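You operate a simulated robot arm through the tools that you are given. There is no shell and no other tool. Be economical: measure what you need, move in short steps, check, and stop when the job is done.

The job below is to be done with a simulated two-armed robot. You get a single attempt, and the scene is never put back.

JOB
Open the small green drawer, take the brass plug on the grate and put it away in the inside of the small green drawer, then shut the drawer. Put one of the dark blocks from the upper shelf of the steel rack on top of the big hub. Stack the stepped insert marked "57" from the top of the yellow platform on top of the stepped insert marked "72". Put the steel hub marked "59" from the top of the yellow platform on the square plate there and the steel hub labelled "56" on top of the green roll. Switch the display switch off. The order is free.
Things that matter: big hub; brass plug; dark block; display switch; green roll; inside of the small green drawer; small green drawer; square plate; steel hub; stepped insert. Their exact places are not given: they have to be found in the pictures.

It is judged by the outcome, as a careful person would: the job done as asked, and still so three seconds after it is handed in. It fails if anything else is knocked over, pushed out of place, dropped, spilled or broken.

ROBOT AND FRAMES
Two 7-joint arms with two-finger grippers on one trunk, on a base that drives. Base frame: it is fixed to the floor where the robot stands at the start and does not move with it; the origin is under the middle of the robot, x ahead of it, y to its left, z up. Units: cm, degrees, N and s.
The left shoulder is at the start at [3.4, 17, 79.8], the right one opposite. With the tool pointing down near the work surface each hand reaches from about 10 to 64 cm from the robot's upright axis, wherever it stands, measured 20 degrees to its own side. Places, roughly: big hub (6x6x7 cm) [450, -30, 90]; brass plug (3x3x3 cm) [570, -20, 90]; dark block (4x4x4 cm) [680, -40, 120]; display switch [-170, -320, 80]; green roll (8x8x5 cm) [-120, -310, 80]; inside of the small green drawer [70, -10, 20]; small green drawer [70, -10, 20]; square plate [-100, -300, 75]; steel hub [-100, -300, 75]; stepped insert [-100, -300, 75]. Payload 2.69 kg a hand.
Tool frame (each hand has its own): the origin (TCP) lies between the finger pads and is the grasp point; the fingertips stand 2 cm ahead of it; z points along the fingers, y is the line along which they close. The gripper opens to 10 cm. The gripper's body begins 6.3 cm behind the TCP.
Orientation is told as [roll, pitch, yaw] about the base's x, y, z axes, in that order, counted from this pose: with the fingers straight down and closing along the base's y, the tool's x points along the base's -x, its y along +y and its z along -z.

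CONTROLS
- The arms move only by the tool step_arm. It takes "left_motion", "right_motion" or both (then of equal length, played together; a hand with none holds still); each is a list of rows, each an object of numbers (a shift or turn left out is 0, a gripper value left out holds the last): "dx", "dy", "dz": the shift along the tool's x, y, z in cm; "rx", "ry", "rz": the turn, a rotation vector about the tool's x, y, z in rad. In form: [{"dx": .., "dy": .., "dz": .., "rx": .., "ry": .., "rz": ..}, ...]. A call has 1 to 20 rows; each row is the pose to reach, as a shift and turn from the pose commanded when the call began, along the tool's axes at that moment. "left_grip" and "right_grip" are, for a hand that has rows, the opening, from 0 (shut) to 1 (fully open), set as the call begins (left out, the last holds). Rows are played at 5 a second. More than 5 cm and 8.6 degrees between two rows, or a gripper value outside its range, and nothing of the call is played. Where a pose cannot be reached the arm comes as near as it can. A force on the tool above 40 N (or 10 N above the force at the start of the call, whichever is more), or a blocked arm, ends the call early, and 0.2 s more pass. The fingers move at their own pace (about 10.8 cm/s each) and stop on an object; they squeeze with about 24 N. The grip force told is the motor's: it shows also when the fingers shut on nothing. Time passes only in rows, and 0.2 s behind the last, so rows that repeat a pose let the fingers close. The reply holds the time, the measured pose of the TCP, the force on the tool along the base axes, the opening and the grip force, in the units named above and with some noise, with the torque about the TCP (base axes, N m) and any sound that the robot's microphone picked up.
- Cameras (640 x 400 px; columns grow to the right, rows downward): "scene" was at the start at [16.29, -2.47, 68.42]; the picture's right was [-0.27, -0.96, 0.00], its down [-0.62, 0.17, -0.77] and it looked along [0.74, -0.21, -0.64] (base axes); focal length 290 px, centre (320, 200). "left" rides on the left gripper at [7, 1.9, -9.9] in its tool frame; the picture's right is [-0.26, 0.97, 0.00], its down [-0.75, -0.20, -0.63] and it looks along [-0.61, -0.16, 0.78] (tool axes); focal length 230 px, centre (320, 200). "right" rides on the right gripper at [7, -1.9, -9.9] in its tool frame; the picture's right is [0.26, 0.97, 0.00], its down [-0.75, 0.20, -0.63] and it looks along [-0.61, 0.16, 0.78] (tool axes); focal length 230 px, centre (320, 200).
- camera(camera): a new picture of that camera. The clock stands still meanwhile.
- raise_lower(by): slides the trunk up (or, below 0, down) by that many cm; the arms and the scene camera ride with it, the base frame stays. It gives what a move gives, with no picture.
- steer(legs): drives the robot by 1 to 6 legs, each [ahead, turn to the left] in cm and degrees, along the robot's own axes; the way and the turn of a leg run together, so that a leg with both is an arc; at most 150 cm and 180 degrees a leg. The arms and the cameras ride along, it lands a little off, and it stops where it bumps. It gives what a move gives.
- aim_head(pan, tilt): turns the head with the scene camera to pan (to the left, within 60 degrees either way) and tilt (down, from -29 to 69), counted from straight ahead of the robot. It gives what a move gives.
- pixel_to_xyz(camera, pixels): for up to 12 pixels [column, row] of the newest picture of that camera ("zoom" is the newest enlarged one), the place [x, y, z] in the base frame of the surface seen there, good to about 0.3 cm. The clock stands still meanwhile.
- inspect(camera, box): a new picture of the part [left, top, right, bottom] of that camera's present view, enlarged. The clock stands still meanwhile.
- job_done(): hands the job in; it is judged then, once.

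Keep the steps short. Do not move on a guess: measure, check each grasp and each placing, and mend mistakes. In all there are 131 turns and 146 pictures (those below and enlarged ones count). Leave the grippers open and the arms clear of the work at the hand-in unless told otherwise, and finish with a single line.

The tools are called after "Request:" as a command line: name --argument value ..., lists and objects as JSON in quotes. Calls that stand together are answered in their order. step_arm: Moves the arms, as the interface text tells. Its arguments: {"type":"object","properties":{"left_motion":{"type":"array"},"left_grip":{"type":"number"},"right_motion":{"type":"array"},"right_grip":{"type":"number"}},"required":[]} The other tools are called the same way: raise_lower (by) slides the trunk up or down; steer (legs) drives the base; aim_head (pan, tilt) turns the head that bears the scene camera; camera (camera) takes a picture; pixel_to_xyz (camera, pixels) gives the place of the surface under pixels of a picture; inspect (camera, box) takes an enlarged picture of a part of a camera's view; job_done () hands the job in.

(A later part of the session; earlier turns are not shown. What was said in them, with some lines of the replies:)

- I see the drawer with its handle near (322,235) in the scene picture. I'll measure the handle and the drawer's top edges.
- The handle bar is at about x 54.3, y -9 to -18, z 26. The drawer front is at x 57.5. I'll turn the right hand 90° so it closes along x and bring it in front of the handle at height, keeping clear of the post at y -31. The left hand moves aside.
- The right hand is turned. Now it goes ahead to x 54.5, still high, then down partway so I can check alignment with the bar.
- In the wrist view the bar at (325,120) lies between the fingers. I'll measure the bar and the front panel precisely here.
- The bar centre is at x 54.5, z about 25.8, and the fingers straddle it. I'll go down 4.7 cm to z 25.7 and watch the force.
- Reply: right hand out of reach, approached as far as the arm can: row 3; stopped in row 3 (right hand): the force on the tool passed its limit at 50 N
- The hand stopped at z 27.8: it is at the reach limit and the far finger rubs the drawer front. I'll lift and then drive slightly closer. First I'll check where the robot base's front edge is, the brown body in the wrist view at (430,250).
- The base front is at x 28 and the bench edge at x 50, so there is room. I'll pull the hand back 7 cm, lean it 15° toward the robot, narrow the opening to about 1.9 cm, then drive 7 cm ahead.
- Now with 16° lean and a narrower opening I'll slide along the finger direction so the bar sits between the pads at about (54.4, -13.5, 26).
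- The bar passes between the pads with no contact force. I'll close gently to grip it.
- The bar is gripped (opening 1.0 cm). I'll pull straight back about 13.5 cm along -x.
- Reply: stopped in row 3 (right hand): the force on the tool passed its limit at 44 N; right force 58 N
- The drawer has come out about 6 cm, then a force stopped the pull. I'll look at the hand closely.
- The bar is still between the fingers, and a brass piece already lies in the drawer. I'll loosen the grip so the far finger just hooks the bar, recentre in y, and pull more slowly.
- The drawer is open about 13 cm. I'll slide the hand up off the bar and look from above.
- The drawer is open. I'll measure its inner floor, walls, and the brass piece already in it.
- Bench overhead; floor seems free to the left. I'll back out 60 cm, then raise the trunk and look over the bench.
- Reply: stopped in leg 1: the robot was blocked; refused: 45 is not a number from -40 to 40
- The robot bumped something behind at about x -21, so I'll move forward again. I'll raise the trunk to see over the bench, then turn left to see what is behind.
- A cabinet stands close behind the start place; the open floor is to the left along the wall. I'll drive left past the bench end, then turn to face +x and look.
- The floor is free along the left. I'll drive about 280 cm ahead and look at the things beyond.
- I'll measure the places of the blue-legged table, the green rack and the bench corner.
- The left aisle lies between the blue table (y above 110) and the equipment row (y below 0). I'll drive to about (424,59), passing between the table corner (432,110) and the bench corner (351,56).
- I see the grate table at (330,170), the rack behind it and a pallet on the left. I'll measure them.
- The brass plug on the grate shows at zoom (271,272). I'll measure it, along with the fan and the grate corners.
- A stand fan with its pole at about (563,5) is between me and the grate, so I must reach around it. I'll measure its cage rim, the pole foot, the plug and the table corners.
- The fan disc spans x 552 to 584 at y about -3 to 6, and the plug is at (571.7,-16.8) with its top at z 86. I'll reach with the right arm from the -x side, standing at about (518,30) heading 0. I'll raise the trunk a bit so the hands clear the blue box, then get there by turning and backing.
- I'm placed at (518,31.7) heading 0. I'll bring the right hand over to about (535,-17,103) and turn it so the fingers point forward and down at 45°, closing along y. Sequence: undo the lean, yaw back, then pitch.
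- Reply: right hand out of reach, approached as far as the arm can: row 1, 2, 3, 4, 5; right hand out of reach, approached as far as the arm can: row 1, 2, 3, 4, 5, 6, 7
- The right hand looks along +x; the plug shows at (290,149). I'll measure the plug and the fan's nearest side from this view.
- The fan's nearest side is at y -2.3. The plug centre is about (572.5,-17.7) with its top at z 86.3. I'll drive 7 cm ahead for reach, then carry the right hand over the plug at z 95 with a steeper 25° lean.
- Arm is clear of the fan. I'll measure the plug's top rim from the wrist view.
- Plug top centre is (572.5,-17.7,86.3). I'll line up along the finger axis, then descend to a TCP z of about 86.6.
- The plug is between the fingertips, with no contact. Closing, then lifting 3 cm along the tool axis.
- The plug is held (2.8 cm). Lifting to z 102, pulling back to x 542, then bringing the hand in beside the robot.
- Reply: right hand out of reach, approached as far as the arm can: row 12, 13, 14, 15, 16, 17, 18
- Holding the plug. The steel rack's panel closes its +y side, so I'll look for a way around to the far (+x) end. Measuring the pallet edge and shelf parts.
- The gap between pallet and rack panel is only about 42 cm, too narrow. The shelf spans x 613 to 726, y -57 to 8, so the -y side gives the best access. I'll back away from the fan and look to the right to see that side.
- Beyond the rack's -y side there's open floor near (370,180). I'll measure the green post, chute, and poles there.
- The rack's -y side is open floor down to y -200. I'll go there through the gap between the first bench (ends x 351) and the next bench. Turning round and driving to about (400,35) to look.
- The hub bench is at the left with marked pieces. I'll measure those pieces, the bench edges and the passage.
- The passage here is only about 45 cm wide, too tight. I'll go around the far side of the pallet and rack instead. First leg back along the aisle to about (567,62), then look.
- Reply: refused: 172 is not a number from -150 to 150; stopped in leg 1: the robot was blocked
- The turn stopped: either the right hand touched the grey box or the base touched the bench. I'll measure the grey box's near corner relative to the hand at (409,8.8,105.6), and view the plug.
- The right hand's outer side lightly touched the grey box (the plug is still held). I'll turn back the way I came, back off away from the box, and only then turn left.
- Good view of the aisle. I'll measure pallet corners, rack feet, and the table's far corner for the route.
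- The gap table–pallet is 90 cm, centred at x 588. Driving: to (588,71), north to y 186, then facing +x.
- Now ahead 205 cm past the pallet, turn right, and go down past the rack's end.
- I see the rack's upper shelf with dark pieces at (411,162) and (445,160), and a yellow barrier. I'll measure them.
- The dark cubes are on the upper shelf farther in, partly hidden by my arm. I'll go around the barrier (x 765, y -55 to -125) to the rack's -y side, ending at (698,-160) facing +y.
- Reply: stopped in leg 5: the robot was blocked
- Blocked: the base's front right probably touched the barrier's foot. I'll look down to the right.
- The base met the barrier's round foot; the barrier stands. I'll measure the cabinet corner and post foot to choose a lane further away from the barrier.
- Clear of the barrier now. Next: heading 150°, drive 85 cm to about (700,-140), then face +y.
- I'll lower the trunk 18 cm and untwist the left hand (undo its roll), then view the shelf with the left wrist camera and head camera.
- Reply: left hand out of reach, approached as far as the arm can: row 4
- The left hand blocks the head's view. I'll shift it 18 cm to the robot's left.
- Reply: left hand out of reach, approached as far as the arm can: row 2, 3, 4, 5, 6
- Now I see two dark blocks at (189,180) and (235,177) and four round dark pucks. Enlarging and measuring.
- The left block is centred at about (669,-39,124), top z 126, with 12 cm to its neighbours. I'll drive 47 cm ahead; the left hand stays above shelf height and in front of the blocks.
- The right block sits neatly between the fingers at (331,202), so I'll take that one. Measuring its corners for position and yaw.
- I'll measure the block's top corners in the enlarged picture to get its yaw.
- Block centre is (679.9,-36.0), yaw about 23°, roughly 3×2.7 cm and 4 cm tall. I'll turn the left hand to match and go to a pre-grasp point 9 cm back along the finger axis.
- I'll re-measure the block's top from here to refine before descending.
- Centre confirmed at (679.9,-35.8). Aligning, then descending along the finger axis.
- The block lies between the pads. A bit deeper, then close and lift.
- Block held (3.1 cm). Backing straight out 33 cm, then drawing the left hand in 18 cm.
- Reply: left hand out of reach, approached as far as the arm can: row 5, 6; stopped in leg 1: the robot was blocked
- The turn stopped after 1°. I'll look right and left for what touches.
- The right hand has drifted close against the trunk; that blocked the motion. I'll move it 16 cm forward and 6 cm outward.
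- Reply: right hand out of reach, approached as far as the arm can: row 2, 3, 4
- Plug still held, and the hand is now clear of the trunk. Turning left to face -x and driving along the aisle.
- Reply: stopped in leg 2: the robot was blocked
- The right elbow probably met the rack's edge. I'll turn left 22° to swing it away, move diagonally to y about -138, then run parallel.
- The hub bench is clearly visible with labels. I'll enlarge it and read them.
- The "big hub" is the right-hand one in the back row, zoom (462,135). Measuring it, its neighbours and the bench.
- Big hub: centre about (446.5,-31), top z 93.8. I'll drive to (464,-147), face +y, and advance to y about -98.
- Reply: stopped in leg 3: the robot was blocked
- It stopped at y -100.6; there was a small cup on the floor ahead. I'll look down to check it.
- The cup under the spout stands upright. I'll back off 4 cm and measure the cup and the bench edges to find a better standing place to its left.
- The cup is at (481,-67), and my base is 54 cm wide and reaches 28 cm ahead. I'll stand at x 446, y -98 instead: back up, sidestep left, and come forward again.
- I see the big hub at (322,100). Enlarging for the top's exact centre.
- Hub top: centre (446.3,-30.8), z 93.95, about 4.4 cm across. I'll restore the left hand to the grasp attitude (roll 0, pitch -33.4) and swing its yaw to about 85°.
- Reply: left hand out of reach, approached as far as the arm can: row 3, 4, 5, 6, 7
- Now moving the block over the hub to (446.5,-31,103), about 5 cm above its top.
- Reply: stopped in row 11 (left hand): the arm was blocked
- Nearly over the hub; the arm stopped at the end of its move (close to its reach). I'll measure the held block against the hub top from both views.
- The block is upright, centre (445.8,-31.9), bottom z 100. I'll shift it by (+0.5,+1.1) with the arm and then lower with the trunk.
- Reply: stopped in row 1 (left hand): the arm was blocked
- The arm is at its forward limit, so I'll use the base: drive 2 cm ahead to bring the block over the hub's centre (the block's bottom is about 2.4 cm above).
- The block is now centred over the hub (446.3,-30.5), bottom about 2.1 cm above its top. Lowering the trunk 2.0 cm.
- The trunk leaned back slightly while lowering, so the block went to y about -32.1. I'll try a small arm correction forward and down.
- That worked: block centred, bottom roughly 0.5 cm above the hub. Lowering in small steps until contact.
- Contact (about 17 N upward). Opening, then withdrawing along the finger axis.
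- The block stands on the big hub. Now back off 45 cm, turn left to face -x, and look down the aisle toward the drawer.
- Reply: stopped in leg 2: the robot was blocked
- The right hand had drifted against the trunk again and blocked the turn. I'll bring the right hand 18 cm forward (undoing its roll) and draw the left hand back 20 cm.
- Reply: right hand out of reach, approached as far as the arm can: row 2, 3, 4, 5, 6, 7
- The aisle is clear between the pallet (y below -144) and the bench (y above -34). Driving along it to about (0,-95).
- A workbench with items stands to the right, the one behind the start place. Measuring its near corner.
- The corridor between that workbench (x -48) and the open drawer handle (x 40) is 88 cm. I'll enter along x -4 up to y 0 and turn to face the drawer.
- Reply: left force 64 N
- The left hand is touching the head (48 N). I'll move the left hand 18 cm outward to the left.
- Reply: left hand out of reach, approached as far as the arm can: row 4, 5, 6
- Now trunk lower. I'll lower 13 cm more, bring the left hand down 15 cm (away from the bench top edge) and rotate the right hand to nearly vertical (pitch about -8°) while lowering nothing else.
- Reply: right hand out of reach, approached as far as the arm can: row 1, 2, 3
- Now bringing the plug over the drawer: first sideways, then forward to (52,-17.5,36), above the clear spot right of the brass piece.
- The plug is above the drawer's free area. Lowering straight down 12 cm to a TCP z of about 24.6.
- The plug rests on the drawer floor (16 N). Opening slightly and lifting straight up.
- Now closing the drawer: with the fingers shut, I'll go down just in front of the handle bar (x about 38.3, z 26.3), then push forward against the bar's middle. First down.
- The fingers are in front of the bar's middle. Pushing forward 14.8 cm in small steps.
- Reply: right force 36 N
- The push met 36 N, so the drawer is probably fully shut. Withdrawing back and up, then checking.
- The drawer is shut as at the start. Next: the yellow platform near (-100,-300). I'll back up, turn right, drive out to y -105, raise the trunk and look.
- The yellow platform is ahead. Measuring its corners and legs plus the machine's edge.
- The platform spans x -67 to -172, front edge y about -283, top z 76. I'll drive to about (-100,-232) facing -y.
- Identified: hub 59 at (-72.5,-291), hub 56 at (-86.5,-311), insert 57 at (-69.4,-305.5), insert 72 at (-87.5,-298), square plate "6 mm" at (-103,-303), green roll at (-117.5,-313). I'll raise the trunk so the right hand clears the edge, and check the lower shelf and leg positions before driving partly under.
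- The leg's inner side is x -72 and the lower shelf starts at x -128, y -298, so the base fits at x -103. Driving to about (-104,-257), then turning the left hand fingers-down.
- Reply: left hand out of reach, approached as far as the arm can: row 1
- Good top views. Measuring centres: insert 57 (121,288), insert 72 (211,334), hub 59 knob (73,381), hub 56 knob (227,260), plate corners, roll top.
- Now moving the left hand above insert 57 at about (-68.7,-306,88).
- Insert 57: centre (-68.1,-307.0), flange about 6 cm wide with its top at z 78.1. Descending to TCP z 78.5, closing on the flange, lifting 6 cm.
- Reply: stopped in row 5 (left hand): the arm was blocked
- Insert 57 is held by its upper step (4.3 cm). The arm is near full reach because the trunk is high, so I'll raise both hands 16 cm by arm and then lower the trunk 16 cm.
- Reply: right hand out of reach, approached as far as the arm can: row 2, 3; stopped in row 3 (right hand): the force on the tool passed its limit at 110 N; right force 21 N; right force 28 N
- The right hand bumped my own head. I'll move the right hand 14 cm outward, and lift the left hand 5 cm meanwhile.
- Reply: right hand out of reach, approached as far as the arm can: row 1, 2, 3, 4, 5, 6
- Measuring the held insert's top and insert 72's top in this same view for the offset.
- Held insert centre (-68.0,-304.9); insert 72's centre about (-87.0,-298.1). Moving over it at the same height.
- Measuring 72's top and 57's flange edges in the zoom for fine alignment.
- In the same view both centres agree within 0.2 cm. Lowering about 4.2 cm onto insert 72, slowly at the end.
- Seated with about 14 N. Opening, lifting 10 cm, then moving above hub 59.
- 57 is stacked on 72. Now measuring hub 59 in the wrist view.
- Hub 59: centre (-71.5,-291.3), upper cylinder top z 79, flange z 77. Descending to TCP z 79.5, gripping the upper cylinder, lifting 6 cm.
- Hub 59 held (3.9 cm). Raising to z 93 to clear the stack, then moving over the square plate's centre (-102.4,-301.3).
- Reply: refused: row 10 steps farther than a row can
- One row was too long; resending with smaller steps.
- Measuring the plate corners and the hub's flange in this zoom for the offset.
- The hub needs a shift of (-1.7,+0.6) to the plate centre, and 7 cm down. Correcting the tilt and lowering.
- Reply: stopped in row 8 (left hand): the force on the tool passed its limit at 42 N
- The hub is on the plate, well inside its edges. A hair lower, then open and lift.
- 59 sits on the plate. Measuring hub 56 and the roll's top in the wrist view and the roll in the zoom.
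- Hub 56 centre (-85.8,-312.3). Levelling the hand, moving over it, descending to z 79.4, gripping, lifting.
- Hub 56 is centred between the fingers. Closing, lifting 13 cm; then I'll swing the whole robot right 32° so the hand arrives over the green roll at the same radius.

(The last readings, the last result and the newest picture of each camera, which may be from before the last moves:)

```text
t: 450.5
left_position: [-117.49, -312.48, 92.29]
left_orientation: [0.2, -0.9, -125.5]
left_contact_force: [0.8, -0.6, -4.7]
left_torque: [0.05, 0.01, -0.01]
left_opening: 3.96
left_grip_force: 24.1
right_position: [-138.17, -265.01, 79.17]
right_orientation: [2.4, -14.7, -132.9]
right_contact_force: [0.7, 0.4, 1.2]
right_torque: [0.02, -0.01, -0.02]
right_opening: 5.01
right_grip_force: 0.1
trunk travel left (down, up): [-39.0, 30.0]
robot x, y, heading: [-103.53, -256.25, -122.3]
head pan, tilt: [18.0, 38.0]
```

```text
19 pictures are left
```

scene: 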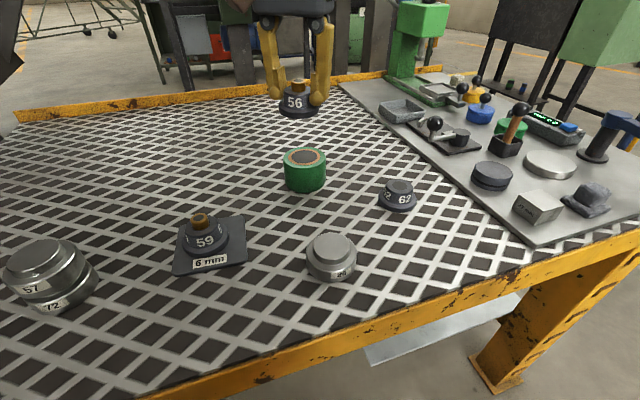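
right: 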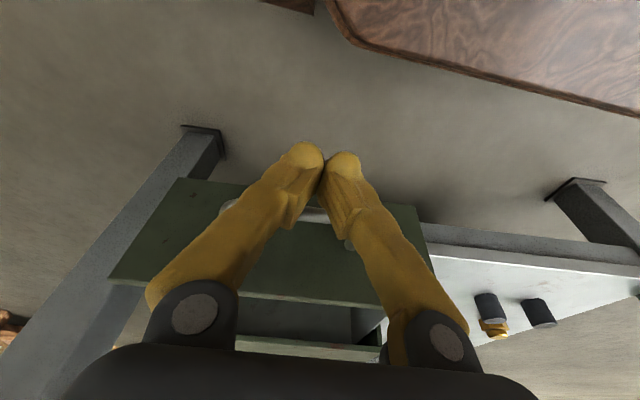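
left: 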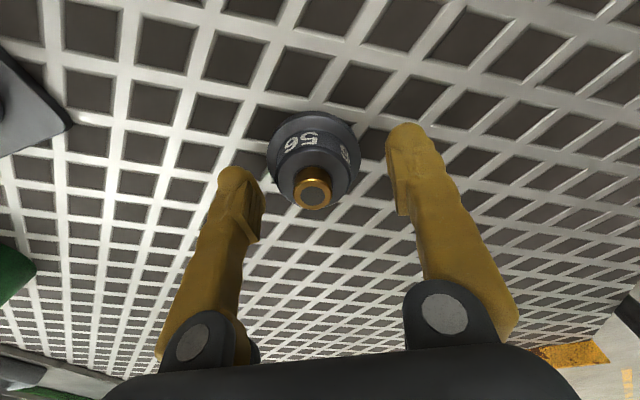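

The hub is right above the roll. I see the display with a blue switch at (570,128) too. Measuring hub flange vs. roll top, and display.

Request:
pixel_to_xyz --camera "scene" --pixels '[[280, 107], [316, 107], [298, 112], [298, 82], [304, 157], [286, 158], [324, 158], [304, 149], [304, 165], [570, 128], [545, 120], [525, 115]]'

Request:
inspect --camera "scene" --box '[430, 70, 640, 200]'

```text
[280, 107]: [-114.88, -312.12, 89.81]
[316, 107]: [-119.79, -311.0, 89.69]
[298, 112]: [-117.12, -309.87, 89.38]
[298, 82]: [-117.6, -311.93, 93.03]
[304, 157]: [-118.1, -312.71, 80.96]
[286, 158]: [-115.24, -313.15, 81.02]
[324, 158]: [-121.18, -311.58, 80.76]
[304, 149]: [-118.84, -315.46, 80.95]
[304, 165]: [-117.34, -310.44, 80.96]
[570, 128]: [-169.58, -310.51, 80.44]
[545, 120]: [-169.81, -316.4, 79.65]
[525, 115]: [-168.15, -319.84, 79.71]
```

```text
3.05 times, centred on (535, 135) of scene
```

zoom: 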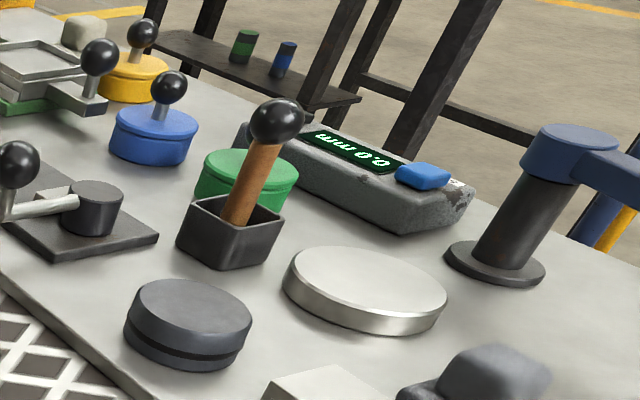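

Roll centre (-118.2,-312.95); hub needs (-0.75,-0.55) and about 7.9 cm down. Lowering gently.

Request:
step_arm --left_motion '[{"dx": -0.88, "dy": -0.3, "dz": 1, "ry": 0.016}, {"dx": -0.88, "dy": -0.3, "dz": 4, "ry": 0.016}, {"dx": -0.88, "dy": -0.3, "dz": 6, "ry": 0.016}, {"dx": -0.88, "dy": -0.3, "dz": 7, "ry": 0.016}, {"dx": -0.88, "dy": -0.3, "dz": 7.4, "ry": 0.016}, {"dx": -0.88, "dy": -0.3, "dz": 7.7, "ry": 0.016}, {"dx": -0.88, "dy": -0.3, "dz": 7.7, "ry": 0.016}]'

Request:
inspect --camera "scene" --box '[230, 60, 390, 210]'

```text
t: 452.1
left_position: [-118.2, -313.01, 84.35]
left_orientation: [0.3, 0.1, -125.5]
left_contact_force: [0.4, 0.1, -4.5]
left_torque: [0.0, -0.01, 0.0]
left_opening: 3.96
left_grip_force: 23.6
right_position: [-138.18, -265.01, 79.38]
right_orientation: [2.5, -14.7, -133.0]
right_contact_force: [0.7, -0.4, 0.2]
right_torque: [0.01, 0.0, 0.02]
right_opening: 5.0
right_grip_force: 0.1
trunk travel left (down, up): [-39.0, 30.0]
robot x, y, heading: [-103.43, -256.86, -122.6]
head pan, tilt: [18.0, 38.0]
```

```text
2.67 times, centred on (310, 135) of scene
```

zoom: 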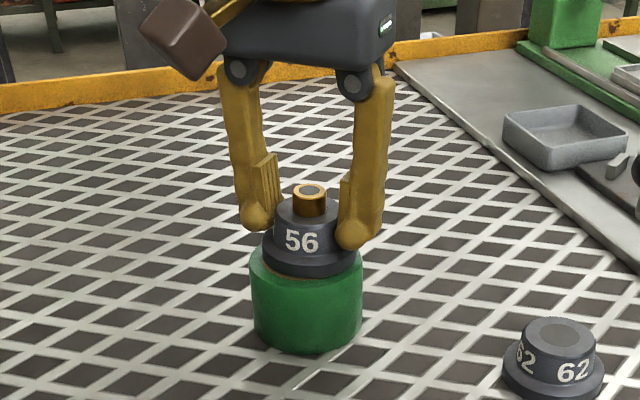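

Well centred, nearly touching. Lowering 0.4 cm, then opening and lifting.

Request:
step_arm --left_motion '[{"dz": 0.2}, {"dz": 0.4}, {"dz": 0.4}]'

Request:
step_arm --left_motion '[{"dz": 0}, {"dz": 0}, {"dz": 0}]' --left_grip 0.75

Request:
step_arm --left_motion '[{"dz": -3}, {"dz": -7}, {"dz": -11}, {"dz": -15}, {"dz": -15}]'

Request:
inspect --camera "scene" --box '[230, 60, 390, 210]'

```text
t: 452.9
left_position: [-118.35, -313.11, 84.36]
left_orientation: [0.2, -0.2, -125.6]
left_contact_force: [3.7, -2.2, 12.8]
left_torque: [0.19, -0.23, -0.08]
left_opening: 3.93
left_grip_force: 24.1
right_position: [-138.14, -264.93, 79.34]
right_orientation: [2.4, -14.8, -133.0]
right_contact_force: [1.0, 0.5, -0.1]
right_torque: [0.0, 0.02, 0.0]
right_opening: 5.01
right_grip_force: 0.1
trunk travel left (down, up): [-39.0, 30.0]
robot x, y, heading: [-103.42, -256.55, -122.3]
head pan, tilt: [18.0, 38.0]
```

```text
t: 453.7
left_position: [-118.41, -312.97, 84.11]
left_orientation: [0.1, 0.0, -125.5]
left_contact_force: [-0.3, -0.3, 0.5]
left_torque: [0.03, -0.03, -0.01]
left_opening: 7.48
left_grip_force: 0.1
right_position: [-138.23, -264.99, 79.31]
right_orientation: [2.5, -14.9, -133.0]
right_contact_force: [-0.1, 0.2, 0.1]
right_torque: [-0.01, -0.01, -0.01]
right_opening: 5.01
right_grip_force: 0.1
trunk travel left (down, up): [-39.0, 30.0]
robot x, y, heading: [-103.96, -256.39, -122.2]
head pan, tilt: [18.0, 38.0]
```

```text
t: 454.9
left_position: [-118.29, -313.06, 99.21]
left_orientation: [0.2, 0.0, -125.5]
left_contact_force: [0.1, 0.0, 1.0]
left_torque: [0.02, -0.04, 0.01]
left_opening: 7.49
left_grip_force: 0.1
right_position: [-138.11, -264.99, 79.29]
right_orientation: [2.4, -14.6, -132.9]
right_contact_force: [-0.1, -0.2, -0.5]
right_torque: [0.01, -0.02, 0.01]
right_opening: 5.01
right_grip_force: 0.0
trunk travel left (down, up): [-39.0, 30.0]
robot x, y, heading: [-103.58, -256.68, -122.4]
head pan, tilt: [18.0, 38.0]
```

```text
2.67 times, centred on (310, 135) of scene
```

zoom: 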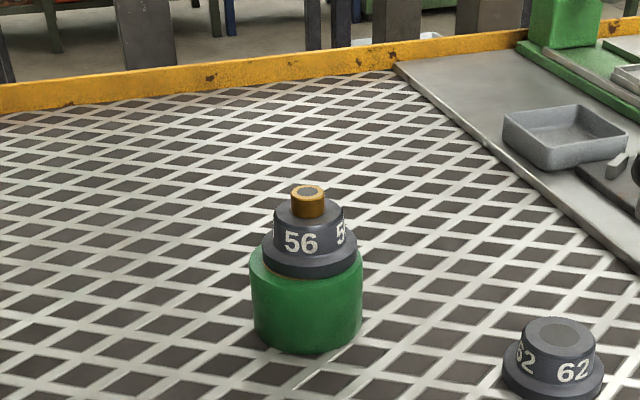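

56 stands on the roll. Last: the display switch (blue rocker at about (-169.6,-310.5,80.4)). I'll raise the trunk a little, drive round to (-153,-253) facing it, and look closely.

Request:
raise_lower --by 6

Request:
steer --legs '[[-20, 0], [0, -57.6], [60, 0], [0, 90], [13, 0]]'

Request:
aim_head --pan -20 --tilt 40

Request:
camera --camera "scene"

```text
t: 455.9
left_position: [-118.18, -313.22, 105.13]
left_orientation: [0.1, -0.1, -125.5]
left_contact_force: [-0.2, -0.6, -0.9]
left_torque: [-0.01, 0.01, 0.02]
left_opening: 7.48
left_grip_force: 0.0
right_position: [-138.13, -265.05, 85.3]
right_orientation: [2.4, -14.9, -133.0]
right_contact_force: [-0.3, -0.1, -0.3]
right_torque: [0.01, 0.01, -0.01]
right_opening: 4.99
right_grip_force: 0.1
trunk travel left (down, up): [-45.0, 24.0]
robot x, y, heading: [-103.45, -256.68, -122.2]
head pan, tilt: [18.0, 38.0]
```

```text
t: 460.8
left_position: [-148.67, -258.07, 106.98]
left_orientation: [0.4, -1.8, 177.1]
left_contact_force: [-0.2, 0.5, 0.1]
left_torque: [-0.03, 0.04, 0.0]
left_opening: 7.47
left_grip_force: 0.0
right_position: [-121.64, -214.82, 84.86]
right_orientation: [2.6, -16.2, 169.8]
right_contact_force: [0.4, -0.6, 0.1]
right_torque: [-0.01, 0.0, -0.02]
right_opening: 5.0
right_grip_force: 0.0
trunk travel left (down, up): [-45.0, 24.0]
robot x, y, heading: [-96.55, -240.06, 178.6]
head pan, tilt: [18.0, 38.0]
stopped in leg 3: the robot was blocked; the commanded pose is now the measured one
```

```text
t: 461.8
left_position: [-148.78, -257.98, 106.88]
left_orientation: [0.4, -1.9, 177.3]
left_contact_force: [-0.6, -0.4, -0.3]
left_torque: [-0.02, 0.0, 0.03]
left_opening: 7.49
left_grip_force: 0.2
right_position: [-121.53, -214.86, 84.94]
right_orientation: [2.6, -16.0, 169.7]
right_contact_force: [0.4, 0.2, 0.0]
right_torque: [0.01, -0.05, 0.0]
right_opening: 5.03
right_grip_force: 0.0
trunk travel left (down, up): [-45.0, 24.0]
robot x, y, heading: [-96.47, -240.4, 179.0]
head pan, tilt: [-20.0, 40.0]
```

```text
15 pictures are left
```

scene: 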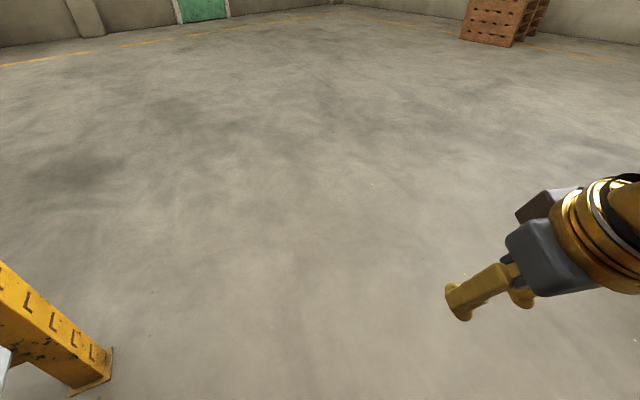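

Something blocked on the table side (left elbow near the table edge). I'll turn right to swing it away, drive diagonally clear of the table, then face -y and come forward.

Request:
steer --legs '[[0, -25], [60, 0], [0, 116], [37, 0]]'

Request:
aim_head --pan -18 --tilt 42

Request:
camera --camera "scene"

```text
t: 473.4
left_position: [-130.34, -303.36, 106.8]
left_orientation: [0.3, -1.7, -91.5]
left_contact_force: [-0.2, 0.6, -0.2]
left_torque: [0.03, -0.02, -0.01]
left_opening: 7.53
left_grip_force: 0.0
right_position: [-174.0, -276.04, 84.57]
right_orientation: [2.3, -13.4, -98.9]
right_contact_force: [1.0, 2.7, -0.2]
right_torque: [-0.23, 0.03, 0.0]
right_opening: 4.99
right_grip_force: 0.0
trunk travel left (down, up): [-45.0, 24.0]
robot x, y, heading: [-149.24, -251.07, -89.8]
head pan, tilt: [-20.0, 40.0]
```

```text
t: 474.0
left_position: [-130.31, -301.55, 107.73]
left_orientation: [0.3, -2.8, -91.5]
left_contact_force: [0.3, 0.3, 0.6]
left_torque: [-0.01, 0.01, -0.02]
left_opening: 7.51
left_grip_force: 0.0
right_position: [-174.13, -276.62, 84.75]
right_orientation: [2.7, -16.9, -99.3]
right_contact_force: [-0.1, 0.9, 0.1]
right_torque: [-0.04, 0.02, 0.0]
right_opening: 4.97
right_grip_force: 0.1
trunk travel left (down, up): [-45.0, 24.0]
robot x, y, heading: [-149.37, -251.1, -90.2]
head pan, tilt: [-18.0, 42.0]
```

```text
14 pictures are left
```

scene: 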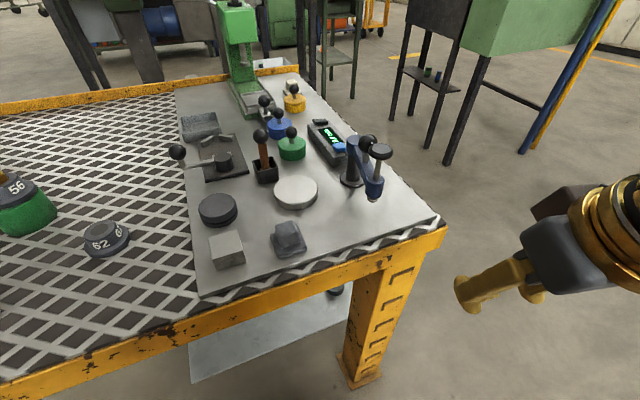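

I see the display at (332,138) with its blue rocker at (341,148), next to a blue clamp at (372,165). Enlarging, measuring, and meanwhile raising the right hand with fingers shut.

Request:
inspect --camera "scene" --box '[295, 110, 400, 200]'

Request:
pixel_to_xyz --camera "scene" --pixels '[[340, 147], [336, 149], [344, 146], [330, 135], [316, 123], [348, 158], [380, 152], [374, 188], [366, 143], [352, 180], [291, 132], [263, 133]]'

Request:
step_arm --right_motion '[{"dz": -4}, {"dz": -8}, {"dz": -12}, {"dz": -16}, {"dz": -16}]' --right_grip 0.0

```text
4.44 times, centred on (348, 155) of scene
```

zoom: 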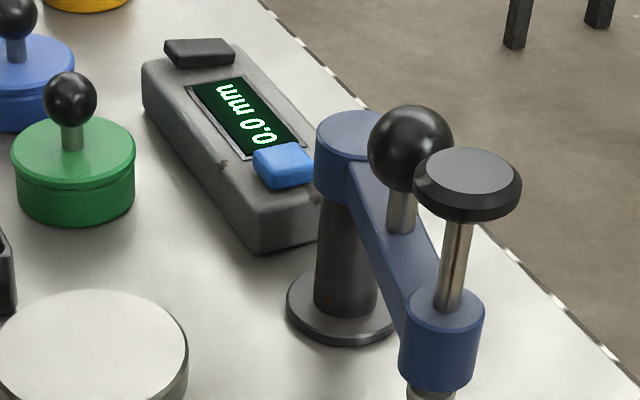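

```text
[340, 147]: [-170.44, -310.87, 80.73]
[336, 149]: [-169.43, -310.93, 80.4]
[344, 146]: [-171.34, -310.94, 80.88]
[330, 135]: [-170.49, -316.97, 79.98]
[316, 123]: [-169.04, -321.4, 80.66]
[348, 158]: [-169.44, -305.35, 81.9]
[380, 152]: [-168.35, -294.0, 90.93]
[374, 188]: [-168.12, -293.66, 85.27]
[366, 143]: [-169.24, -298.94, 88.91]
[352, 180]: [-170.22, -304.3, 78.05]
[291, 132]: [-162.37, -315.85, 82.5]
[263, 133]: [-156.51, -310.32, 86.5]
```

```text
t: 475.2
left_position: [-130.44, -301.75, 107.6]
left_orientation: [0.4, -2.6, -91.4]
left_contact_force: [0.1, -1.0, 0.1]
left_torque: [0.01, 0.0, 0.0]
left_opening: 7.49
left_grip_force: 0.1
right_position: [-174.62, -284.52, 99.85]
right_orientation: [2.8, -15.2, -99.1]
right_contact_force: [0.1, -0.4, 0.7]
right_torque: [0.03, -0.02, 0.0]
right_opening: 0.0
right_grip_force: 24.3
right hand out of reach, approached as far as the arm can: row 1, 2, 3, 4, 5
trunk travel left (down, up): [-45.0, 24.0]
robot x, y, heading: [-149.07, -251.2, -90.0]
head pan, tilt: [-18.0, 42.0]
```

There are two buttons: a blue one at (-170.5,-311,80.9) and a black one at the far end (-169,-321.4,80.7). I'll look at both at high zoom, drive 4 cm closer, and turn the right hand's yaw by 99° so its camera stays on the free outer side.

Request:
inspect --camera "scene" --box '[308, 112, 358, 166]'

Request:
steer --legs '[[4, 0]]'

Request:
step_arm --right_motion '[{"rz": -0.133}, {"rz": -0.266}, {"rz": -0.4}, {"rz": -0.533}, {"rz": -0.666}, {"rz": -0.8}, {"rz": -0.93}, {"rz": -1.065}, {"rz": -1.2}, {"rz": -1.33}, {"rz": -1.465}, {"rz": -1.6}, {"rz": -1.73}, {"rz": -1.73}]'

Request:
camera --camera "right"

```text
7.41 times, centred on (333, 139) of scene
```

zoom: 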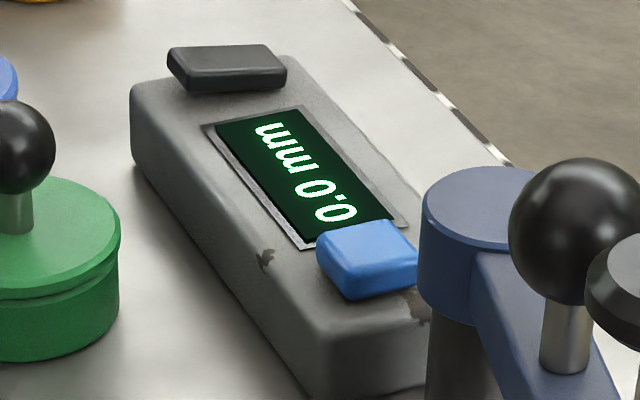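

```text
t: 476.1
left_position: [-130.37, -305.79, 107.6]
left_orientation: [0.3, -2.5, -91.6]
left_contact_force: [-0.1, -0.7, 0.3]
left_torque: [0.05, 0.01, 0.02]
left_opening: 7.5
left_grip_force: 0.0
right_position: [-174.58, -288.27, 99.77]
right_orientation: [2.7, -15.1, -99.2]
right_contact_force: [0.0, -1.2, 0.1]
right_torque: [0.03, 0.04, 0.0]
right_opening: 0.01
right_grip_force: 23.9
trunk travel left (down, up): [-45.0, 24.0]
robot x, y, heading: [-149.16, -254.96, -90.3]
head pan, tilt: [-18.0, 42.0]
```

```text
t: 479.1
left_position: [-130.41, -304.18, 108.35]
left_orientation: [0.3, -3.5, -91.7]
left_contact_force: [-0.2, -0.1, 0.0]
left_torque: [-0.01, -0.01, -0.02]
left_opening: 7.5
left_grip_force: 0.0
right_position: [-174.71, -288.96, 100.54]
right_orientation: [-17.3, -0.1, 0.7]
right_contact_force: [-0.6, 0.3, 0.4]
right_torque: [0.0, 0.03, -0.02]
right_opening: 0.0
right_grip_force: 23.9
right hand out of reach, approached as far as the arm can: row 1, 2, 3, 4, 5, 6, 7, 8, 9, 10, 11, 12, 13, 14
trunk travel left (down, up): [-45.0, 24.0]
robot x, y, heading: [-149.78, -255.01, -90.0]
head pan, tilt: [-18.0, 42.0]
```

```text
11 pictures are left
5 turns are left
```

right: 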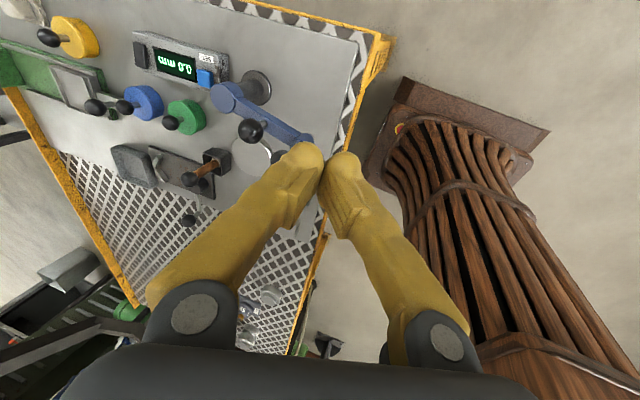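

There's a white label by the blue button at (207,57) in the wrist view. I'll enlarge it to read which button is the switch, and move the shut right hand above the middle of the display at z 92.

Request:
inspect --camera "right" --box '[125, 25, 245, 95]'

Request:
step_arm --right_motion '[{"dx": -0.8, "dy": -3.7, "dz": 1.1}, {"dx": -1.6, "dy": -7.4, "dz": 2.3}, {"dx": -2.4, "dy": -11, "dz": 3.4}, {"dx": -3.1, "dy": -14.7, "dz": 4.6}, {"dx": -3.9, "dy": -18.4, "dz": 5.7}, {"dx": -4.7, "dy": -22.1, "dz": 6.9}, {"dx": -5.5, "dy": -25.8, "dz": 8}, {"dx": -5.5, "dy": -24.6, "dz": 12}, {"dx": -5.5, "dy": -23.3, "dz": 16.1}, {"dx": -5.5, "dy": -23.3, "dz": 16.1}]'

Request:
inspect --camera "right" --box '[160, 20, 480, 220]'

```text
5.33 times, centred on (185, 60) of right
```

zoom: 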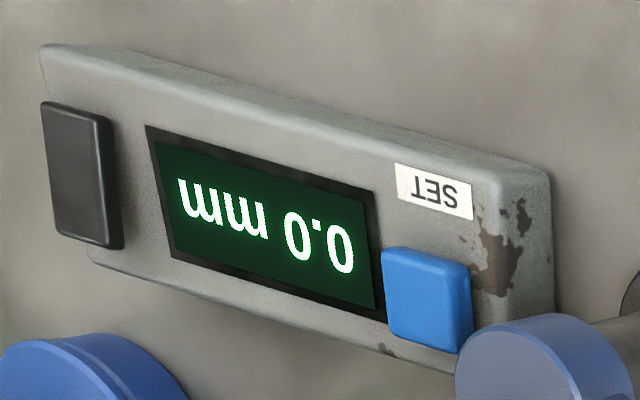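

```text
t: 481.3
left_position: [-130.28, -304.06, 108.49]
left_orientation: [0.3, -3.5, -91.7]
left_contact_force: [0.9, 0.2, 0.3]
left_torque: [0.03, -0.03, 0.01]
left_opening: 7.49
left_grip_force: 0.0
right_position: [-168.97, -314.54, 91.3]
right_orientation: [-16.2, -0.3, 0.2]
right_contact_force: [-0.5, -0.4, 0.3]
right_torque: [0.01, 0.02, -0.01]
right_opening: 0.0
right_grip_force: 24.5
trunk travel left (down, up): [-45.0, 24.0]
robot x, y, heading: [-149.22, -255.61, -90.0]
head pan, tilt: [-18.0, 42.0]
```

```text
2.00 times, centred on (320, 120) of right
4 turns are left
```

zoom: 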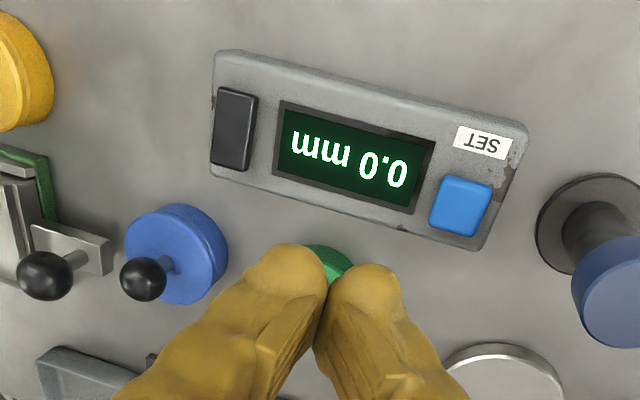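

The blue one is labelled "SET", so the black rocker at the other end is the display switch. I'll measure both ends of the rocker to see which stands up, and move the fingertips closer above it.

Request:
pixel_to_xyz --camera "zoom" --pixels '[[237, 97], [236, 105], [235, 115], [233, 130], [231, 145], [230, 155], [229, 163], [220, 130], [248, 130], [268, 100], [255, 170], [465, 205]]'

Request:
step_arm --right_motion '[{"dy": -2.2, "dz": 2}, {"dy": -4.4, "dz": 4.3}, {"dy": -4.4, "dz": 6}, {"dy": -4.4, "dz": 6}]'

Request:
inspect --camera "scene" --box '[280, 90, 380, 170]'

```text
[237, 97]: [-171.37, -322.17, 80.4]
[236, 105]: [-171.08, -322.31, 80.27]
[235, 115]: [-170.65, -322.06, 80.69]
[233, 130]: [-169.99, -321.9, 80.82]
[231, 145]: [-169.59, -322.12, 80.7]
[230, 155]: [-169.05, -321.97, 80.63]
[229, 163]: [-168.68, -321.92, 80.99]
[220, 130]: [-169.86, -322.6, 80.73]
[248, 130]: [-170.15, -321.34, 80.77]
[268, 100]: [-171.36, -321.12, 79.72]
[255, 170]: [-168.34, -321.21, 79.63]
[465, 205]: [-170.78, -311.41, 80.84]
```

```text
t: 482.1
left_position: [-130.36, -302.03, 109.51]
left_orientation: [0.3, -4.7, -91.6]
left_contact_force: [0.2, 1.4, 0.6]
left_torque: [-0.13, 0.0, 0.05]
left_opening: 7.52
left_grip_force: 0.0
right_position: [-169.17, -319.0, 88.46]
right_orientation: [-17.2, -0.4, 0.2]
right_contact_force: [0.8, 0.6, -0.5]
right_torque: [-0.09, 0.0, 0.03]
right_opening: 0.0
right_grip_force: 24.2
trunk travel left (down, up): [-45.0, 24.0]
robot x, y, heading: [-149.25, -255.07, -90.3]
head pan, tilt: [-18.0, 42.0]
stopped in row 3 (right hand): the arm was blocked; the commanded pose is now the measured one
```

```text
5.00 times, centred on (330, 130) of scene
3 turns are left
```

zoom: 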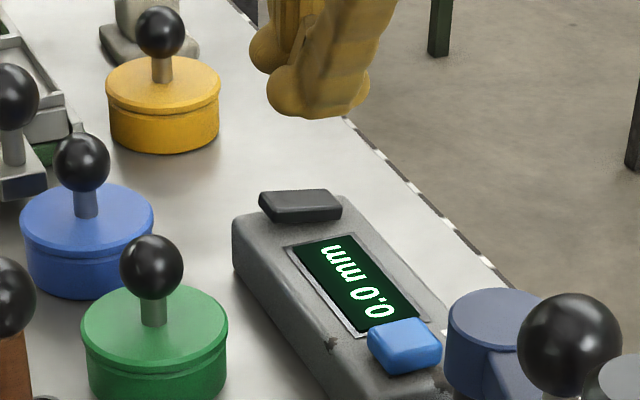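

The rocker's inner end (x -168.6) stands about 0.4 cm higher than its outer end, so I'll press the inner end. To relieve the arm's stretch: drive 2.2 cm ahead, lower the trunk 4 cm, lean the hand a bit more, press down, lift, and check the display.

Request:
steer --legs '[[2.2, 0]]'

Request:
raise_lower --by -4

Request:
step_arm --right_motion '[{"dx": -0.6, "dy": 0, "rx": 0.08}, {"dx": -1.2, "dy": 0.3, "dz": 0.3, "rx": 0.15}, {"dx": -1.2, "dy": 0.8, "dz": 1.2, "rx": 0.15}, {"dx": -1.2, "dy": 1.1, "dz": 2.0, "rx": 0.15}, {"dx": -1.2, "dy": 1.3, "dz": 2.6, "rx": 0.15}, {"dx": -1.2, "dy": 1.4, "dz": 3.1, "rx": 0.15}, {"dx": -1.2, "dy": 1.5, "dz": 3.5, "rx": 0.15}, {"dx": -1.2, "dy": 1.5, "dz": 3.5, "rx": 0.15}]'

Request:
inspect --camera "scene" --box '[270, 60, 410, 180]'

Request:
step_arm --right_motion '[{"dz": -2}, {"dz": -5}, {"dz": -9}, {"dz": -9}]'

Request:
inspect --camera "scene" --box '[270, 60, 410, 180]'

Request:
inspect --camera "right" --box '[160, 20, 480, 220]'

```text
t: 482.8
left_position: [-130.3, -299.08, 110.76]
left_orientation: [0.5, -6.5, -91.7]
left_contact_force: [0.3, 0.4, 0.2]
left_torque: [-0.08, -0.03, -0.03]
left_opening: 7.52
left_grip_force: 0.0
right_position: [-169.33, -317.17, 90.59]
right_orientation: [-19.1, -0.5, 0.0]
right_contact_force: [-0.2, 0.6, 0.9]
right_torque: [-0.05, -0.02, -0.01]
right_opening: 0.0
right_grip_force: 23.5
trunk travel left (down, up): [-45.0, 24.0]
robot x, y, heading: [-149.44, -255.71, -90.6]
head pan, tilt: [-18.0, 42.0]
stopped in leg 1: the robot was blocked; the commanded pose is now the measured one
```

```text
t: 483.6
left_position: [-130.31, -299.51, 106.78]
left_orientation: [0.6, -6.3, -91.5]
left_contact_force: [0.6, 0.0, 0.1]
left_torque: [0.01, 0.02, 0.02]
left_opening: 7.49
left_grip_force: 0.0
right_position: [-169.4, -317.3, 86.16]
right_orientation: [-18.7, -0.5, 0.0]
right_contact_force: [-0.3, -0.3, -0.1]
right_torque: [-0.01, -0.01, 0.02]
right_opening: 0.01
right_grip_force: 24.2
trunk travel left (down, up): [-41.0, 28.0]
robot x, y, heading: [-149.41, -255.55, -90.3]
head pan, tilt: [-18.0, 42.0]
```

```text
t: 485.4
left_position: [-130.39, -299.46, 106.66]
left_orientation: [0.6, -6.3, -91.6]
left_contact_force: [-0.3, 1.2, -0.3]
left_torque: [0.01, 0.02, 0.0]
left_opening: 7.51
left_grip_force: 0.2
right_position: [-168.2, -317.12, 82.38]
right_orientation: [-27.4, -0.5, -0.1]
right_contact_force: [-0.4, 0.6, 1.1]
right_torque: [0.01, -0.03, -0.04]
right_opening: 0.01
right_grip_force: 23.8
trunk travel left (down, up): [-41.0, 28.0]
robot x, y, heading: [-149.34, -255.56, -90.4]
head pan, tilt: [-18.0, 42.0]
```

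```text
3.33 times, centred on (340, 120) of scene
```

zoom: 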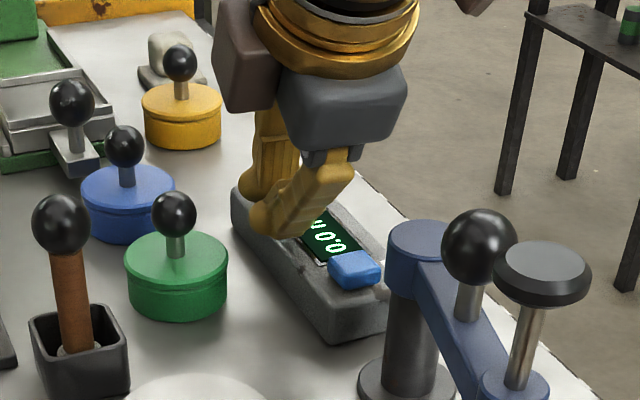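

```text
t: 486.4
left_position: [-130.41, -299.62, 106.59]
left_orientation: [0.6, -6.3, -91.6]
left_contact_force: [-0.7, 0.3, 0.1]
left_torque: [0.03, -0.01, 0.02]
left_opening: 7.5
left_grip_force: 0.0
right_position: [-168.28, -312.89, 90.47]
right_orientation: [-27.3, -0.4, 0.1]
right_contact_force: [0.1, 0.5, 0.6]
right_torque: [0.03, 0.02, -0.02]
right_opening: 0.0
right_grip_force: 23.8
trunk travel left (down, up): [-41.0, 28.0]
robot x, y, heading: [-149.11, -255.74, -90.1]
head pan, tilt: [-18.0, 42.0]
```

```text
3.33 times, centred on (340, 120) of scene
```

zoom: 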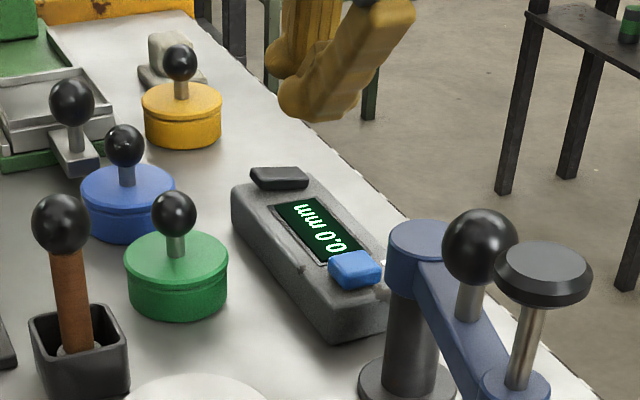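

```text
2.00 times, centred on (320, 120) of right
2 turns are left
```

zoom: 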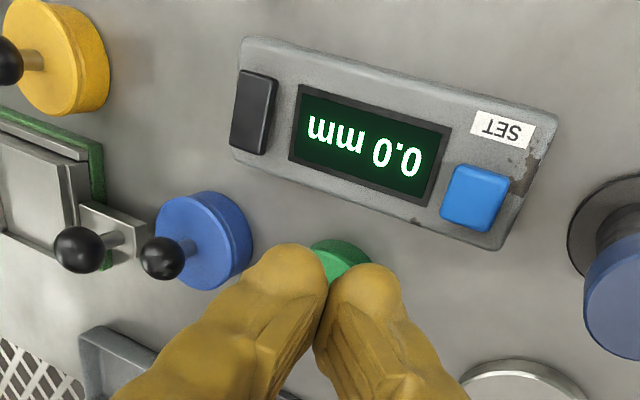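

The press fell short (about 4 cm in y, no contact). Now with the hand leaned to 40° and the trunk 6 cm lower it reaches: I'll press the rocker's inner end at three spots stepping slightly outward (pressing the same end again does no harm), then lift and check.

Request:
step_arm --right_motion '[{"dy": -2.4, "dz": -0.9, "rx": 0.07}, {"dy": -4.7, "dz": -1.7, "rx": 0.15}, {"dy": -7.06, "dz": -2.55, "rx": 0.22}, {"dy": -7.06, "dz": -2.55, "rx": 0.22}]' --right_grip 0.0

Request:
raise_lower --by -6

Request:
step_arm --right_motion '[{"dy": -0.2, "dz": 2.1}, {"dy": -0.37, "dz": 4.23}, {"dy": 1.56, "dz": 6.53}, {"dy": 2.2, "dz": 7.29}, {"dy": 2.59, "dz": 7.75}, {"dy": 2.97, "dz": 8.21}, {"dy": 2.97, "dz": 8.21}]'

Request:
inspect --camera "scene" --box '[260, 40, 410, 180]'

Request:
step_arm --right_motion '[{"dy": -0.8, "dz": -0.96}, {"dy": -1.61, "dz": -1.92}, {"dy": -1.61, "dz": -1.92}]'

Request:
step_arm --right_motion '[{"dy": -0.46, "dz": 0.39}, {"dy": 0.5, "dz": 1.53}, {"dy": 1.02, "dz": 2.15}, {"dy": 1.34, "dz": 2.53}, {"dy": 1.34, "dz": 2.53}]'

Request:
step_arm --right_motion '[{"dy": -0.8, "dz": -0.96}, {"dy": -1.61, "dz": -1.92}, {"dy": -1.61, "dz": -1.92}]'

Request:
step_arm --right_motion '[{"dy": -0.46, "dz": 0.39}, {"dy": 0.5, "dz": 1.53}, {"dy": 1.02, "dz": 2.15}, {"dy": 1.34, "dz": 2.53}, {"dy": 1.34, "dz": 2.53}]'

Request:
step_arm --right_motion '[{"dy": -1.93, "dz": -2.3}, {"dy": -4.5, "dz": -5.36}, {"dy": -7.07, "dz": -8.43}, {"dy": -7.07, "dz": -8.43}]'

Request:
inspect --camera "scene" --box '[260, 40, 410, 180]'

```text
t: 487.4
left_position: [-130.37, -299.49, 106.58]
left_orientation: [0.4, -6.3, -91.6]
left_contact_force: [-0.1, 0.6, 0.5]
left_torque: [0.02, 0.01, 0.01]
left_opening: 7.5
left_grip_force: 0.0
right_position: [-168.05, -318.19, 96.07]
right_orientation: [-40.1, -0.5, -0.1]
right_contact_force: [-0.3, 0.9, -0.1]
right_torque: [0.01, 0.01, 0.02]
right_opening: 0.01
right_grip_force: 23.9
trunk travel left (down, up): [-41.0, 28.0]
robot x, y, heading: [-149.36, -256.12, -90.1]
head pan, tilt: [-18.0, 42.0]
```

```text
t: 488.4
left_position: [-130.3, -299.43, 100.64]
left_orientation: [0.5, -6.3, -91.6]
left_contact_force: [-0.1, 0.8, -0.2]
left_torque: [-0.02, 0.0, -0.01]
left_opening: 7.47
left_grip_force: 0.0
right_position: [-168.09, -318.25, 90.07]
right_orientation: [-40.0, -0.4, -0.1]
right_contact_force: [0.6, 0.9, -0.1]
right_torque: [0.03, -0.01, 0.01]
right_opening: 0.0
right_grip_force: 24.2
trunk travel left (down, up): [-35.0, 34.0]
robot x, y, heading: [-149.19, -256.26, -90.2]
head pan, tilt: [-18.0, 42.0]
```

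```text
t: 490.0
left_position: [-130.17, -299.32, 100.69]
left_orientation: [0.5, -6.4, -91.5]
left_contact_force: [0.4, -0.7, -0.6]
left_torque: [0.01, -0.03, -0.02]
left_opening: 7.47
left_grip_force: 0.0
right_position: [-168.16, -321.35, 82.23]
right_orientation: [-40.6, -0.3, -0.2]
right_contact_force: [0.1, 1.8, 19.5]
right_torque: [-0.01, 0.17, -0.02]
right_opening: 0.01
right_grip_force: 24.0
trunk travel left (down, up): [-35.0, 34.0]
robot x, y, heading: [-148.91, -255.8, -90.3]
head pan, tilt: [-18.0, 42.0]
```

```text
2.86 times, centred on (335, 110) of scene
```

zoom: 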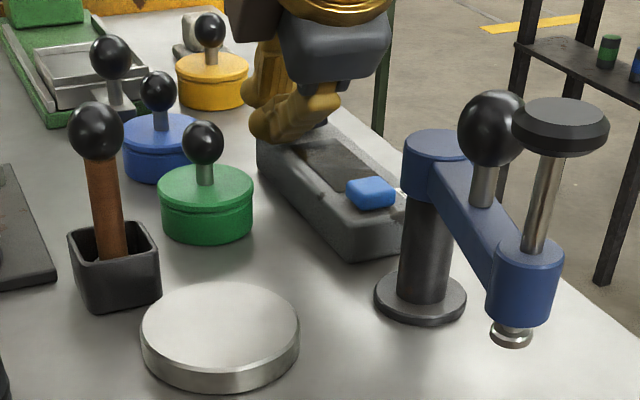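

```text
t: 490.8
left_position: [-130.38, -299.44, 100.64]
left_orientation: [0.4, -6.3, -91.7]
left_contact_force: [-0.4, 0.9, 0.1]
left_torque: [0.01, 0.05, 0.0]
left_opening: 7.5
left_grip_force: 0.0
right_position: [-168.19, -321.38, 84.25]
right_orientation: [-39.9, -0.2, -0.1]
right_contact_force: [0.2, 0.0, 0.2]
right_torque: [-0.01, 0.01, -0.03]
right_opening: 0.03
right_grip_force: 23.8
trunk travel left (down, up): [-35.0, 34.0]
robot x, y, heading: [-149.23, -255.57, -90.2]
head pan, tilt: [-18.0, 42.0]
```

```text
t: 492.0
left_position: [-130.34, -299.21, 100.81]
left_orientation: [0.4, -6.5, -91.6]
left_contact_force: [-0.3, 0.2, 1.2]
left_torque: [0.02, 0.01, 0.03]
left_opening: 7.51
left_grip_force: 0.0
right_position: [-168.06, -321.94, 82.32]
right_orientation: [-40.7, -0.3, -0.1]
right_contact_force: [-0.6, 2.3, 35.3]
right_torque: [0.18, 0.37, -0.03]
right_opening: 0.01
right_grip_force: 24.1
trunk travel left (down, up): [-35.0, 34.0]
robot x, y, heading: [-149.22, -256.06, -90.0]
head pan, tilt: [-18.0, 42.0]
```

```text
t: 492.8
left_position: [-130.34, -299.55, 100.57]
left_orientation: [0.5, -6.3, -91.5]
left_contact_force: [0.3, 0.0, -0.6]
left_torque: [0.03, 0.01, -0.02]
left_opening: 7.51
left_grip_force: 0.0
right_position: [-168.08, -321.75, 83.93]
right_orientation: [-40.0, -0.2, -0.2]
right_contact_force: [0.6, -0.5, 0.3]
right_torque: [0.03, -0.01, 0.03]
right_opening: 0.02
right_grip_force: 23.9
trunk travel left (down, up): [-35.0, 34.0]
robot x, y, heading: [-149.41, -255.69, -90.4]
head pan, tilt: [-18.0, 42.0]
```

```text
t: 493.9
left_position: [-130.33, -297.78, 101.44]
left_orientation: [0.5, -7.3, -91.6]
left_contact_force: [0.2, 0.5, -0.4]
left_torque: [-0.02, 0.01, -0.01]
left_opening: 7.49
left_grip_force: 0.1
right_position: [-168.35, -321.89, 83.15]
right_orientation: [-41.9, -0.1, -0.4]
right_contact_force: [-0.2, 0.6, 0.0]
right_torque: [-0.01, -0.01, 0.0]
right_opening: 0.0
right_grip_force: 24.2
trunk travel left (down, up): [-35.0, 34.0]
robot x, y, heading: [-149.18, -255.78, -90.1]
head pan, tilt: [-18.0, 42.0]
stopped in row 5 (right hand): the force on the tool passed its limit at 43 N (the readings are from after the stop); the commanded pose is now the measured one
```

```text
t: 494.9
left_position: [-130.25, -297.89, 101.25]
left_orientation: [0.5, -7.2, -91.6]
left_contact_force: [-0.6, 0.5, 0.4]
left_torque: [0.04, -0.01, 0.01]
left_opening: 7.51
left_grip_force: 0.1
right_position: [-168.59, -321.55, 94.02]
right_orientation: [-41.7, -0.3, -0.3]
right_contact_force: [-0.5, -0.2, -0.3]
right_torque: [0.03, -0.03, 0.02]
right_opening: 0.02
right_grip_force: 24.1
trunk travel left (down, up): [-35.0, 34.0]
robot x, y, heading: [-149.81, -255.49, -90.4]
head pan, tilt: [-18.0, 42.0]
```

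```text
2.86 times, centred on (335, 110) of scene
1 turns are left
```

zoom: 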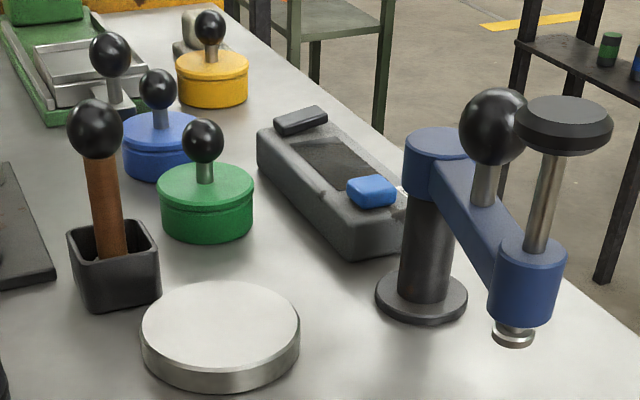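

The display is now dark: switched off. Last: lift the right hand clear, open it, back away from the table and hand in.

Request:
step_arm --right_motion '[{"dy": -2.6, "dz": -3.0}, {"dy": -5.3, "dz": -6.0}, {"dy": -5.3, "dz": -6.0}]'

Request:
step_arm --right_motion '[{"dz": 0}, {"dz": 0}, {"dz": 0}]' --right_grip 0.6

Request:
steer --legs '[[-35, 0]]'

Request:
job_done

```text
t: 495.8
left_position: [-130.27, -297.94, 101.25]
left_orientation: [0.5, -7.2, -91.6]
left_contact_force: [-0.4, 0.2, 1.0]
left_torque: [-0.02, 0.0, -0.02]
left_opening: 7.5
left_grip_force: 0.1
right_position: [-168.47, -321.77, 101.99]
right_orientation: [-41.6, -0.4, -0.2]
right_contact_force: [0.6, -0.6, -0.2]
right_torque: [0.02, -0.01, 0.01]
right_opening: 0.0
right_grip_force: 23.9
trunk travel left (down, up): [-35.0, 34.0]
robot x, y, heading: [-149.16, -255.81, -90.3]
head pan, tilt: [-18.0, 42.0]
```

```text
t: 496.6
left_position: [-130.27, -298.02, 101.27]
left_orientation: [0.5, -7.2, -91.6]
left_contact_force: [-0.4, -0.1, 0.5]
left_torque: [-0.01, 0.02, -0.03]
left_opening: 7.48
left_grip_force: 0.0
right_position: [-168.45, -321.68, 101.98]
right_orientation: [-41.5, -0.5, -0.3]
right_contact_force: [0.6, -0.1, 1.1]
right_torque: [-0.03, -0.01, 0.01]
right_opening: 6.01
right_grip_force: 0.0
trunk travel left (down, up): [-35.0, 34.0]
robot x, y, heading: [-149.03, -255.65, -90.5]
head pan, tilt: [-18.0, 42.0]
```

```text
t: 498.8
left_position: [-130.39, -263.57, 101.38]
left_orientation: [0.5, -7.2, -92.0]
left_contact_force: [0.2, 0.1, 0.1]
left_torque: [-0.04, 0.0, 0.02]
left_opening: 7.5
left_grip_force: 0.1
right_position: [-168.54, -287.01, 102.02]
right_orientation: [-41.7, -0.4, -0.5]
right_contact_force: [0.7, 0.8, 0.4]
right_torque: [-0.02, -0.04, -0.01]
right_opening: 6.0
right_grip_force: 0.2
trunk travel left (down, up): [-35.0, 34.0]
robot x, y, heading: [-148.9, -221.56, -90.6]
head pan, tilt: [-18.0, 42.0]
```

```text
The job is handed in.
```

All parts are done and handed in (plug in the shut drawer, though I never saw it after letting go; block on big hub, 57 on 72, 59 on plate, 56 on roll, display off), but on the way I bumped the barrier's foot and possibly the floor cup, the grey box, the rack and the yellow table; the barrier and cup still stood, the rest I did not check.
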